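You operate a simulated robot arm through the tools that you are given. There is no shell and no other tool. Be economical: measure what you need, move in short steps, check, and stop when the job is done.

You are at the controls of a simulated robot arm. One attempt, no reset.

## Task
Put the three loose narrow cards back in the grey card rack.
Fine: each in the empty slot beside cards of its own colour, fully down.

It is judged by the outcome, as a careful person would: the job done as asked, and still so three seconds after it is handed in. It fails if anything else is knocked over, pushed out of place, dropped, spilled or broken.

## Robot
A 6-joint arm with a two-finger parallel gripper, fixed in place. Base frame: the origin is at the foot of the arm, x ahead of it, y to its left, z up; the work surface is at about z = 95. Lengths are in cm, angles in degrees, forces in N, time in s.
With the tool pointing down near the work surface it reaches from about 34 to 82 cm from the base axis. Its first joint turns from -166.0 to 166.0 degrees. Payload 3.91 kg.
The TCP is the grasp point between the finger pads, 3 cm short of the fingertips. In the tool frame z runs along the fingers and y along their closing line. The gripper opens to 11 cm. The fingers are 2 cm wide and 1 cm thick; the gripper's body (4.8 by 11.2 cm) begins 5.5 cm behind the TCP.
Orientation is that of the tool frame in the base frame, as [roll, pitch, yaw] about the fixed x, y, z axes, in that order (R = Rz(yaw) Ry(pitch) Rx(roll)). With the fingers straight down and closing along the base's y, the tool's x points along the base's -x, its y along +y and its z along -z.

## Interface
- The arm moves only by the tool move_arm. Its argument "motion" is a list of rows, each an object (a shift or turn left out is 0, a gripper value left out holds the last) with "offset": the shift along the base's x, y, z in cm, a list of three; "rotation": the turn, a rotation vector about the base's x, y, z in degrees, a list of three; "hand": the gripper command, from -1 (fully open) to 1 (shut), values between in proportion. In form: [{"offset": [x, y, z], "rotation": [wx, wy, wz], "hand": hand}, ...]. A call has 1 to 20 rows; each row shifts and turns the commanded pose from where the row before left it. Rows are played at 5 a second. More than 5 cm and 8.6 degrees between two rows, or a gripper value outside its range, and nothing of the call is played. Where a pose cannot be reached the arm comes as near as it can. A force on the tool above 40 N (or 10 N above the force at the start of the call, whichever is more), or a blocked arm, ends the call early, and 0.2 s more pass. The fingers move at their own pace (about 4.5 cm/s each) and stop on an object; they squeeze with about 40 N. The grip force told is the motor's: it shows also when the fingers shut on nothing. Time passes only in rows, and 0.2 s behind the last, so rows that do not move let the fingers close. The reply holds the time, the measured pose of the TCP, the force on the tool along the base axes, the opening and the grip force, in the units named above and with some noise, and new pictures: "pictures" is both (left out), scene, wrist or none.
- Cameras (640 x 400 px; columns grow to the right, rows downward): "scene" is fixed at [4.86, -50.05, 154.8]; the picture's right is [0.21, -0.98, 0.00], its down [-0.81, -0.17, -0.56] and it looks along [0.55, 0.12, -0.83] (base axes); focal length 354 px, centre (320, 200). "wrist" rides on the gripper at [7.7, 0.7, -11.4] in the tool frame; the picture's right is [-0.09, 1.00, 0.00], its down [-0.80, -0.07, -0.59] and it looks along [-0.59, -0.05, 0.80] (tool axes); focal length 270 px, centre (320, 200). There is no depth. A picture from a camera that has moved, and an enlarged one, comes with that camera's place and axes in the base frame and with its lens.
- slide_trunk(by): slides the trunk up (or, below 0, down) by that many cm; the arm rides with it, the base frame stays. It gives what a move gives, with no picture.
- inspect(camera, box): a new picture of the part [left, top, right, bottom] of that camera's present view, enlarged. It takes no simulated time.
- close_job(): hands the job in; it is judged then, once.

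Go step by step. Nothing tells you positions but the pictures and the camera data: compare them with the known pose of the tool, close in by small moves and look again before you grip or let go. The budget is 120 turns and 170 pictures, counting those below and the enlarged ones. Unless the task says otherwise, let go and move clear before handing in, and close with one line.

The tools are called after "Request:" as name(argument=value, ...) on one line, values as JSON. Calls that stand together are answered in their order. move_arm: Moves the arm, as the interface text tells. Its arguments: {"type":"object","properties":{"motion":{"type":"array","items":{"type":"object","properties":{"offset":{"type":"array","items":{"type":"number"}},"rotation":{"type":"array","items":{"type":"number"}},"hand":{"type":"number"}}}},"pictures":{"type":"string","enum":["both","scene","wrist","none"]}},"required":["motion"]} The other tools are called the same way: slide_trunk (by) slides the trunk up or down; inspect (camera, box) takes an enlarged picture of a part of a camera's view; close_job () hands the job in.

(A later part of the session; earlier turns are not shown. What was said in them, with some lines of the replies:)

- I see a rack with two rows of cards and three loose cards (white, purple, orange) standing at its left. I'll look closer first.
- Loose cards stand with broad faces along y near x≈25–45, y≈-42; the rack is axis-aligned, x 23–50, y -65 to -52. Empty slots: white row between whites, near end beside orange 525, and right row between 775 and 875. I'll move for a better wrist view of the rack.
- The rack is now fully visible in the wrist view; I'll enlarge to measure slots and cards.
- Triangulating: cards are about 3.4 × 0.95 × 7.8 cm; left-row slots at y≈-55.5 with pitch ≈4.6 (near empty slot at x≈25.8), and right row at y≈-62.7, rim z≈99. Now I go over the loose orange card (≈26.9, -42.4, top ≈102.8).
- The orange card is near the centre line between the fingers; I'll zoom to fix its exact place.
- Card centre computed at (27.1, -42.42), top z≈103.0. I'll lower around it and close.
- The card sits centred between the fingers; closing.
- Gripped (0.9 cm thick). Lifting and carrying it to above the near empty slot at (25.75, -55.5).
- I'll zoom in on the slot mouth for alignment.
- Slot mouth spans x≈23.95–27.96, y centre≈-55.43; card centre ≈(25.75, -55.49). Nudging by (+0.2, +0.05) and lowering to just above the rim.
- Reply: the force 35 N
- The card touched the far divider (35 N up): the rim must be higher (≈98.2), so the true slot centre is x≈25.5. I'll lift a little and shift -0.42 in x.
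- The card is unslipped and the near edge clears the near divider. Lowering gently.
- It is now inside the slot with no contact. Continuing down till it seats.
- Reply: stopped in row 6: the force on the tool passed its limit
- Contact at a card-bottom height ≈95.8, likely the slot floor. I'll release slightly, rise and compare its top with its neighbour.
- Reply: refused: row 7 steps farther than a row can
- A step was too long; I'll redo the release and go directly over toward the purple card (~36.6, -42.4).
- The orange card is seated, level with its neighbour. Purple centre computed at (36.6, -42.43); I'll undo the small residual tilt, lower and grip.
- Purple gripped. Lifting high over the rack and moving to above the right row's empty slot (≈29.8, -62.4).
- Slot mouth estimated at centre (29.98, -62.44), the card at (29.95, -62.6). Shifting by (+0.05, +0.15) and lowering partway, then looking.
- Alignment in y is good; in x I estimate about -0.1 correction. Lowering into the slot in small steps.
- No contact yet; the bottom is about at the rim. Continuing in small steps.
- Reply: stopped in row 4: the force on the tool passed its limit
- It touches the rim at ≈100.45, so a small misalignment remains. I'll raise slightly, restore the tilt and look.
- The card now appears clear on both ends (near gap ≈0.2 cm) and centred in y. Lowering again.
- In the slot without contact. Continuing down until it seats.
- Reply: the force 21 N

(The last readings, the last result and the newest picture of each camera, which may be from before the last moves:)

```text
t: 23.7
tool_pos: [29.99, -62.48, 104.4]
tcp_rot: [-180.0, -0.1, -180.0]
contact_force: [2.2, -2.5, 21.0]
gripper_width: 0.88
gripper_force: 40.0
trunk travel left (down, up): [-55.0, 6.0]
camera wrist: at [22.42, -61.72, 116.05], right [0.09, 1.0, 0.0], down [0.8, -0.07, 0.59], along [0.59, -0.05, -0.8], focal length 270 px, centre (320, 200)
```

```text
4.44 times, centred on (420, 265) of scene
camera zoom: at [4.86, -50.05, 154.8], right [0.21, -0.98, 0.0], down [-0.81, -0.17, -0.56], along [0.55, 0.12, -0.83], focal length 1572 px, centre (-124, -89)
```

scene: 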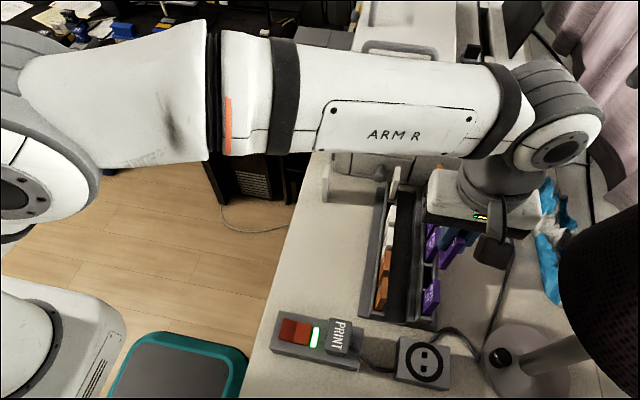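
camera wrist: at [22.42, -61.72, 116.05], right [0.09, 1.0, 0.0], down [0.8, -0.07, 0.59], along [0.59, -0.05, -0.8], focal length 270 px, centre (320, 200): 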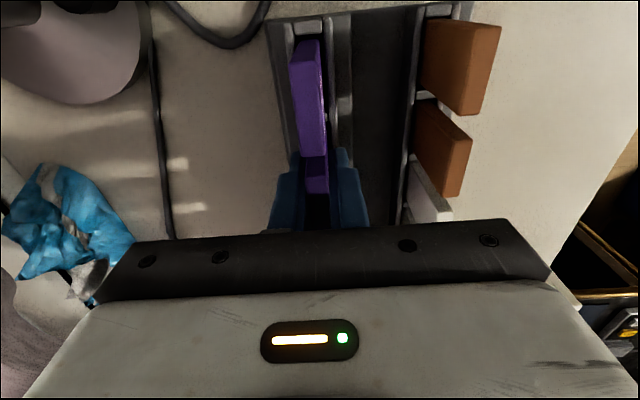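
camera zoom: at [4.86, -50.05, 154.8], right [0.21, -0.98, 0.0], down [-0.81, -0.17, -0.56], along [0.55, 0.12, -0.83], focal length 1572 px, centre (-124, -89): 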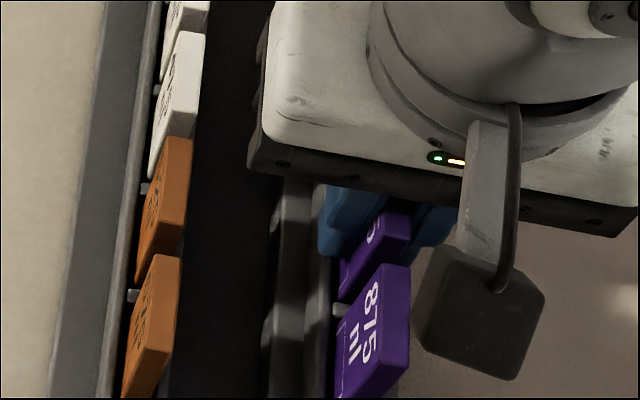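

Seated (bottom ≈98.0, 2.4 cm below rim, same as orange). Releasing, rising and heading to the white card at about (46, -42.4).

Request:
move_arm(motion=[{"hand": 0.55}, {"hand": 0.55}, {"offset": [0, 0, 1.5]}, {"offset": [0, 0, 3.5]}, {"offset": [0, 0, 4]}, {"offset": [0, 2, 1]}, {"offset": [2.7, 3, 0], "hand": 0.2}, {"offset": [2.7, 3, 0]}, {"offset": [2.7, 3, 0]}, {"offset": [2.7, 3, 0]}, {"offset": [2.7, 3, 0]}, {"offset": [2.5, 3, -1.5]}, {"offset": [0, 0, -2.5]}, {"offset": [0, 0, 0]}])

Request:
inspect(camera="scene", box=[350, 160, 460, 310])

Request:
inspect(camera="wrist", box=[240, 70, 400, 170])

```text
t: 26.7
tool_pos: [46.11, -42.71, 110.21]
tcp_rot: [179.8, -0.2, 180.0]
contact_force: [0.0, -0.6, 0.2]
gripper_width: 4.41
gripper_force: 0.1
trunk travel left (down, up): [-55.0, 6.0]
camera wrist: at [38.58, -41.92, 121.77], right [0.09, 1.0, 0.0], down [0.8, -0.07, 0.59], along [0.59, -0.05, -0.81], focal length 270 px, centre (320, 200)
```

scene: 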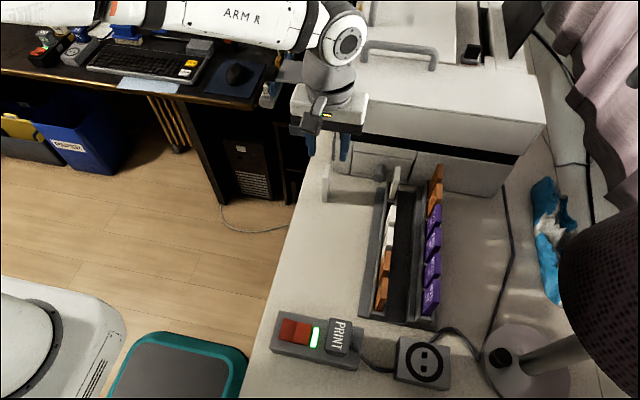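
wrist: 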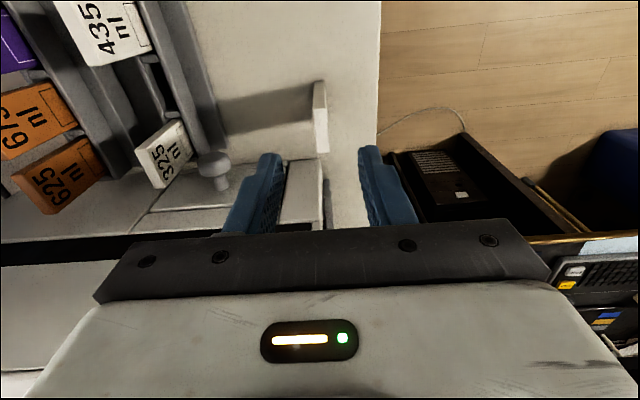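

```text
2.67 times, centred on (405, 235) of scene
camera zoom: at [4.86, -50.05, 154.8], right [0.21, -0.98, 0.0], down [-0.81, -0.17, -0.56], along [0.55, 0.12, -0.83], focal length 943 px, centre (93, 107)
```

zoom: 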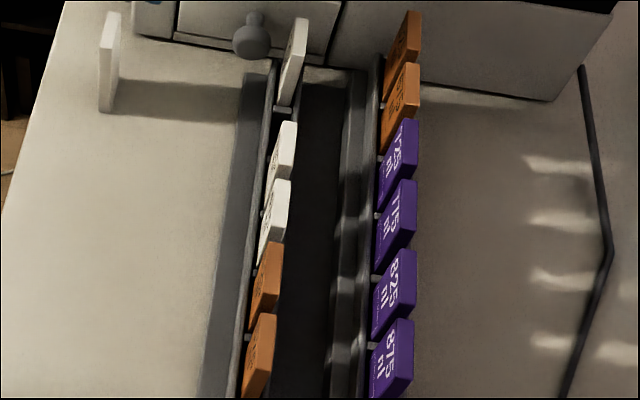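

```text
4.00 times, centred on (320, 120) of wrist
camera zoom: at [38.58, -41.92, 121.77], right [0.09, 1.0, 0.0], down [0.8, -0.07, 0.59], along [0.59, -0.05, -0.81], focal length 1081 px, centre (320, 520)
```

zoom: 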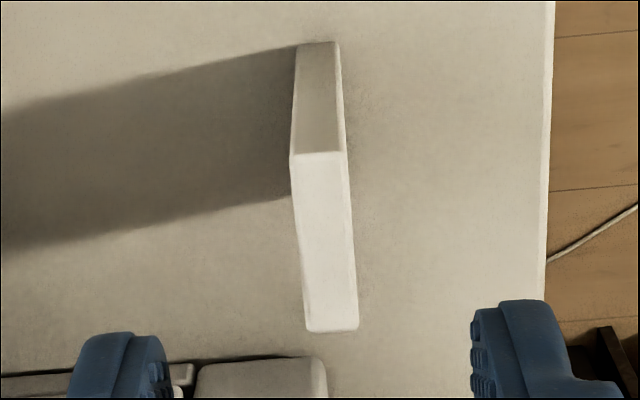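

Purple is level with its neighbours. White card centre ≈(46.1, -42.5); lowering, checking clearance from the drawer behind, then gripping.

Request:
move_arm(motion=[{"offset": [0, 0.1, -2.6], "rotation": [-0.2, -0.2, 0]}, {"offset": [0, 0, -3]}, {"offset": [0, 0, -3]}, {"offset": [0, 0, 0]}])

```text
t: 27.7
tool_pos: [46.11, -42.55, 101.63]
tcp_rot: [180.0, 0.0, -179.9]
contact_force: [-0.5, 0.1, -0.7]
gripper_width: 4.4
gripper_force: 0.1
trunk travel left (down, up): [-55.0, 6.0]
camera wrist: at [38.65, -41.72, 113.11], right [0.09, 1.0, 0.0], down [0.8, -0.07, 0.59], along [0.59, -0.05, -0.8], focal length 270 px, centre (320, 200)
```

scene: 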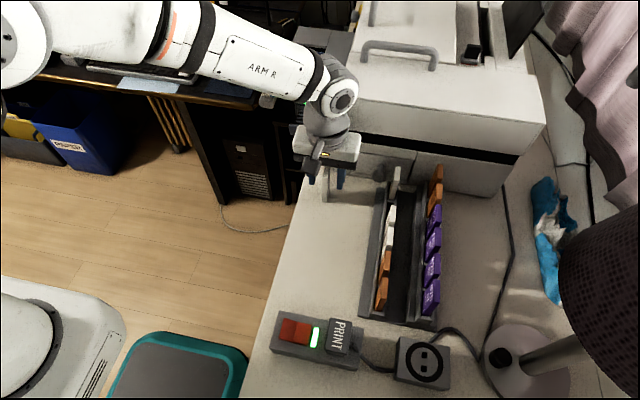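
wrist: 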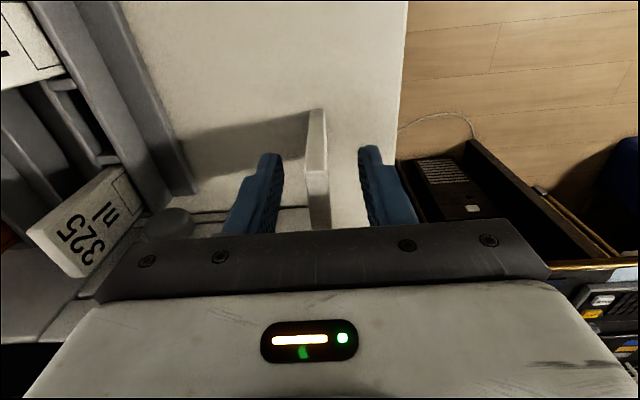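

Clear and centred; gripping, lifting straight up and moving above the white slot (≈43.2, -55.45).

Request:
move_arm(motion=[{"hand": 0.6}, {"hand": 0.75}, {"hand": 1}, {"hand": 1}, {"hand": 1}, {"offset": [0, 0, 3.5]}, {"offset": [-0.2, 0, 3.5]}, {"offset": [-0.5, -1, 3]}, {"offset": [-0.8, -4, 0]}, {"offset": [-0.8, -4, 0]}, {"offset": [-0.4, -3.9, 0]}, {"offset": [0, 0, 0]}])

Request:
inspect(camera="wrist", box=[270, 60, 370, 140])

Request:
inspect(camera="scene", box=[340, 150, 440, 240])

```text
t: 30.3
tool_pos: [43.35, -55.24, 111.54]
tcp_rot: [180.0, -0.1, 180.0]
contact_force: [0.0, -0.3, 0.2]
gripper_width: 0.86
gripper_force: 40.2
trunk travel left (down, up): [-55.0, 6.0]
camera wrist: at [35.84, -54.5, 123.1], right [0.09, 1.0, 0.0], down [0.8, -0.07, 0.59], along [0.59, -0.05, -0.8], focal length 270 px, centre (320, 200)
```

scene: 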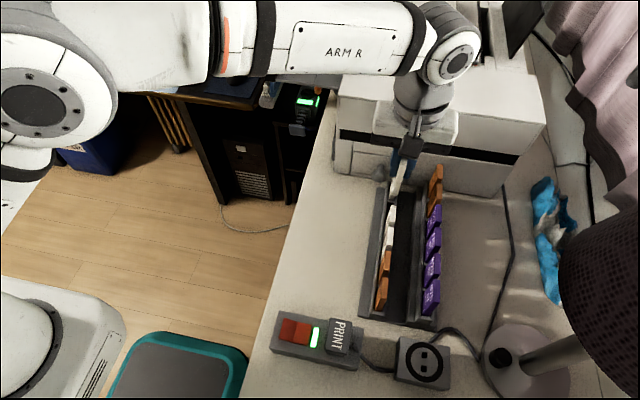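
wrist: 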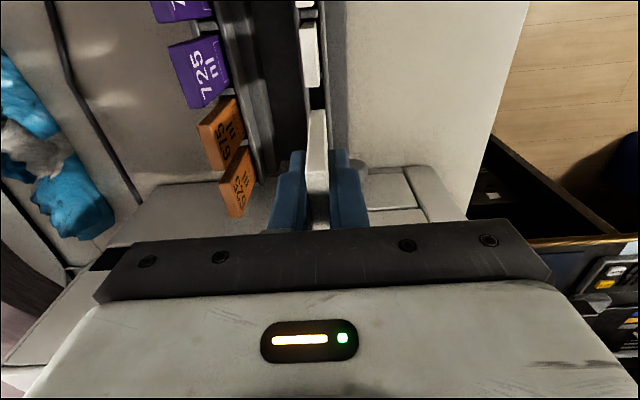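

```text
5.00 times, centred on (320, 100) of wrist
camera zoom: at [35.84, -54.5, 123.1], right [0.09, 1.0, 0.0], down [0.8, -0.07, 0.59], along [0.59, -0.05, -0.8], focal length 1351 px, centre (320, 700)
```

zoom: 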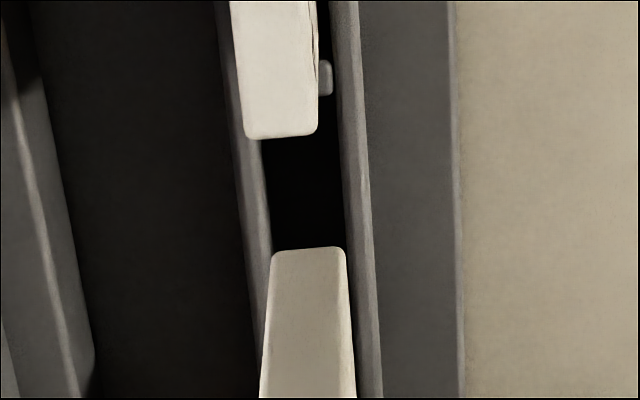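

```text
4.44 times, centred on (390, 195) of scene
camera zoom: at [4.86, -50.05, 154.8], right [0.21, -0.98, 0.0], down [-0.81, -0.17, -0.56], along [0.55, 0.12, -0.83], focal length 1572 px, centre (9, 222)
```

zoom: 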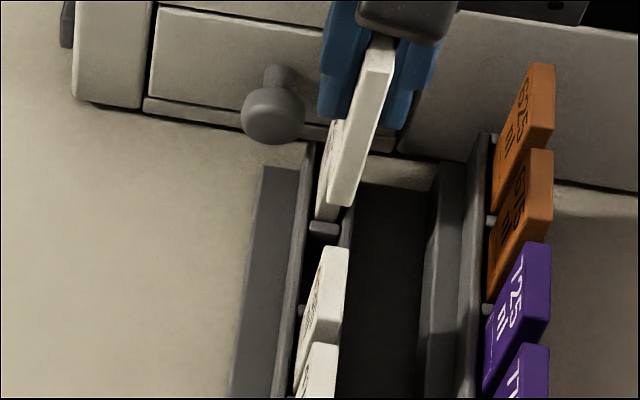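

Slot centre ≈(43.1, -55.39), card at (43.29, -55.17). Shifting (-0.16, -0.2) and lowering partway.

Request:
move_arm(motion=[{"offset": [-0.16, -0.2, 0]}, {"offset": [0, 0, -1.5]}, {"offset": [0, 0, -1.5]}, {"offset": [0, 0, -1.5]}, {"offset": [0, 0, 0]}], pictures="none")

Request:
inspect(camera="wrist", box=[270, 60, 370, 140])

Request:
inspect(camera="scene", box=[340, 150, 440, 240])

```text
t: 31.5
tool_pos: [43.15, -55.43, 106.99]
tcp_rot: [180.0, -0.1, 180.0]
contact_force: [-0.8, 0.4, 0.3]
gripper_width: 0.87
gripper_force: 39.7
trunk travel left (down, up): [-55.0, 6.0]
```

```text
5.00 times, centred on (320, 100) of wrist
camera zoom: at [35.62, -54.74, 118.5], right [0.09, 1.0, 0.0], down [0.8, -0.07, 0.59], along [0.59, -0.05, -0.8], focal length 1351 px, centre (320, 700)
```

zoom: 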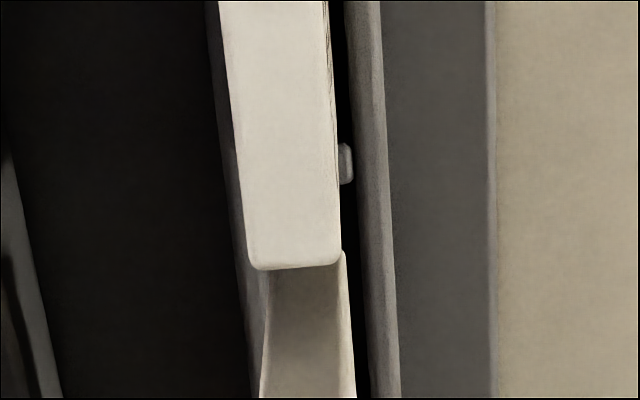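

```text
4.44 times, centred on (390, 195) of scene
camera zoom: at [4.86, -50.05, 154.8], right [0.21, -0.98, 0.0], down [-0.81, -0.17, -0.56], along [0.55, 0.12, -0.83], focal length 1572 px, centre (9, 222)
```

zoom: 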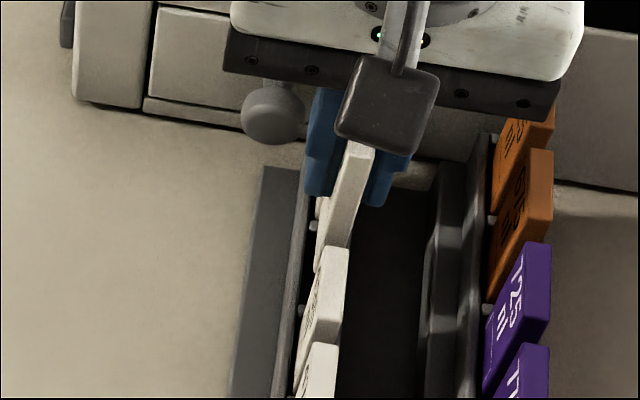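

Aligned within about a millimetre. Lowering gently through the rim.

Request:
move_arm(motion=[{"offset": [0.03, 0, -0.8]}, {"offset": [0, 0, -0.7]}, {"offset": [0, 0, -0.4]}, {"offset": [0, 0, -0.3]}, {"offset": [0, 0, -0.3]}, {"offset": [0, 0, -0.3]}, {"offset": [0, 0, -0.3]}, {"offset": [0, 0, 0]}], pictures="none")

```text
t: 33.3
tool_pos: [43.14, -55.49, 103.84]
tcp_rot: [180.0, 0.0, 180.0]
contact_force: [0.6, -0.8, -0.8]
gripper_width: 0.86
gripper_force: 39.6
trunk travel left (down, up): [-55.0, 6.0]
```

Past the rim without contact. Continuing down to seat.

Request:
move_arm(motion=[{"offset": [0, 0, -0.3]}, {"offset": [0, 0, -0.3]}, {"offset": [0, 0, -0.3]}, {"offset": [0, 0, -0.3]}, {"offset": [0, 0, -0.3]}, {"offset": [0, 0, -0.2]}, {"offset": [0, 0, 0]}], pictures="scene")

```text
t: 34.9
tool_pos: [43.23, -55.51, 102.39]
tcp_rot: [-179.9, 0.1, -180.0]
contact_force: [1.7, -1.2, 6.0]
gripper_width: 0.87
gripper_force: 39.5
trunk travel left (down, up): [-55.0, 6.0]
```

scene: 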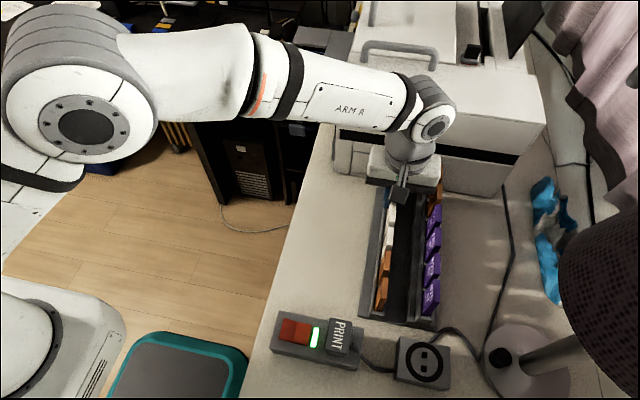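

Seated with light contact at the expected height. A touch more down, then release and move clear.

Request:
move_arm(motion=[{"offset": [0, 0, -0.15]}, {"offset": [0, 0, 0]}, {"hand": 0.55}, {"hand": 0.55}, {"offset": [0, 0, 1.5]}, {"offset": [0, 0, 3.5]}, {"offset": [0, 0, 4]}, {"offset": [0, 0, 4.5]}, {"offset": [-2, 3, 3]}, {"offset": [-2.5, 4, 0]}, {"offset": [-2.5, 4, 0]}, {"offset": [0, 0, 0]}])

Request:
inspect(camera="scene", box=[340, 150, 460, 330])

Request:
inspect(camera="wrist", box=[60, 0, 320, 230])

```text
t: 37.5
tool_pos: [36.19, -44.3, 118.47]
tcp_rot: [-180.0, 0.0, 180.0]
contact_force: [0.0, -0.8, 0.4]
gripper_width: 2.49
gripper_force: 0.0
trunk travel left (down, up): [-55.0, 6.0]
camera wrist: at [28.59, -43.6, 130.07], right [0.09, 1.0, 0.0], down [0.8, -0.07, 0.59], along [0.59, -0.05, -0.8], focal length 270 px, centre (320, 200)
```

scene: 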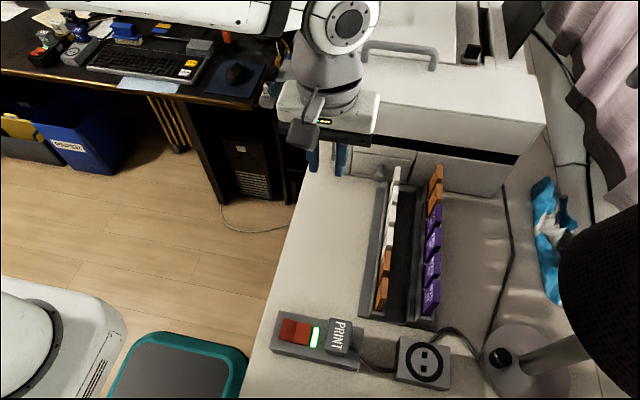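
wrist: 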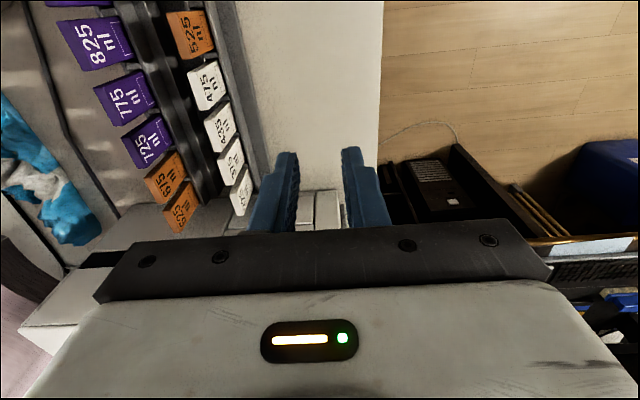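

```text
2.22 times, centred on (400, 240) of scene
camera zoom: at [4.86, -50.05, 154.8], right [0.21, -0.98, 0.0], down [-0.81, -0.17, -0.56], along [0.55, 0.12, -0.83], focal length 786 px, centre (142, 111)
```

zoom: 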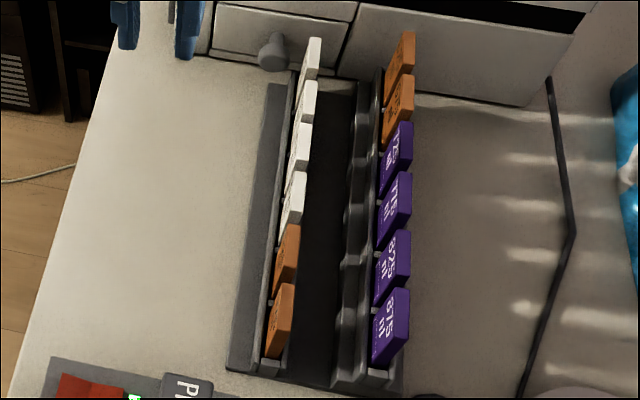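

```text
1.74 times, centred on (190, 115) of wrist
camera zoom: at [28.59, -43.6, 130.07], right [0.09, 1.0, 0.0], down [0.8, -0.07, 0.59], along [0.59, -0.05, -0.8], focal length 470 px, centre (546, 348)
```

zoom: 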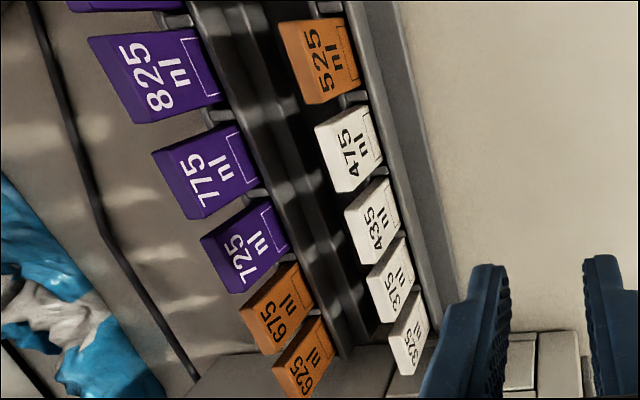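

All three cards are seated level with their neighbours by colour, nothing else has moved, and the arm is clear; handing in.

Request:
close_job()

```text
The job is handed in.
```

All three loose cards are back in the rack, fully down beside their own colours: orange next to 525, purple between 775 and 875, and white between 325 and 435. The job is handed in, with nothing else disturbed in the last pictures.
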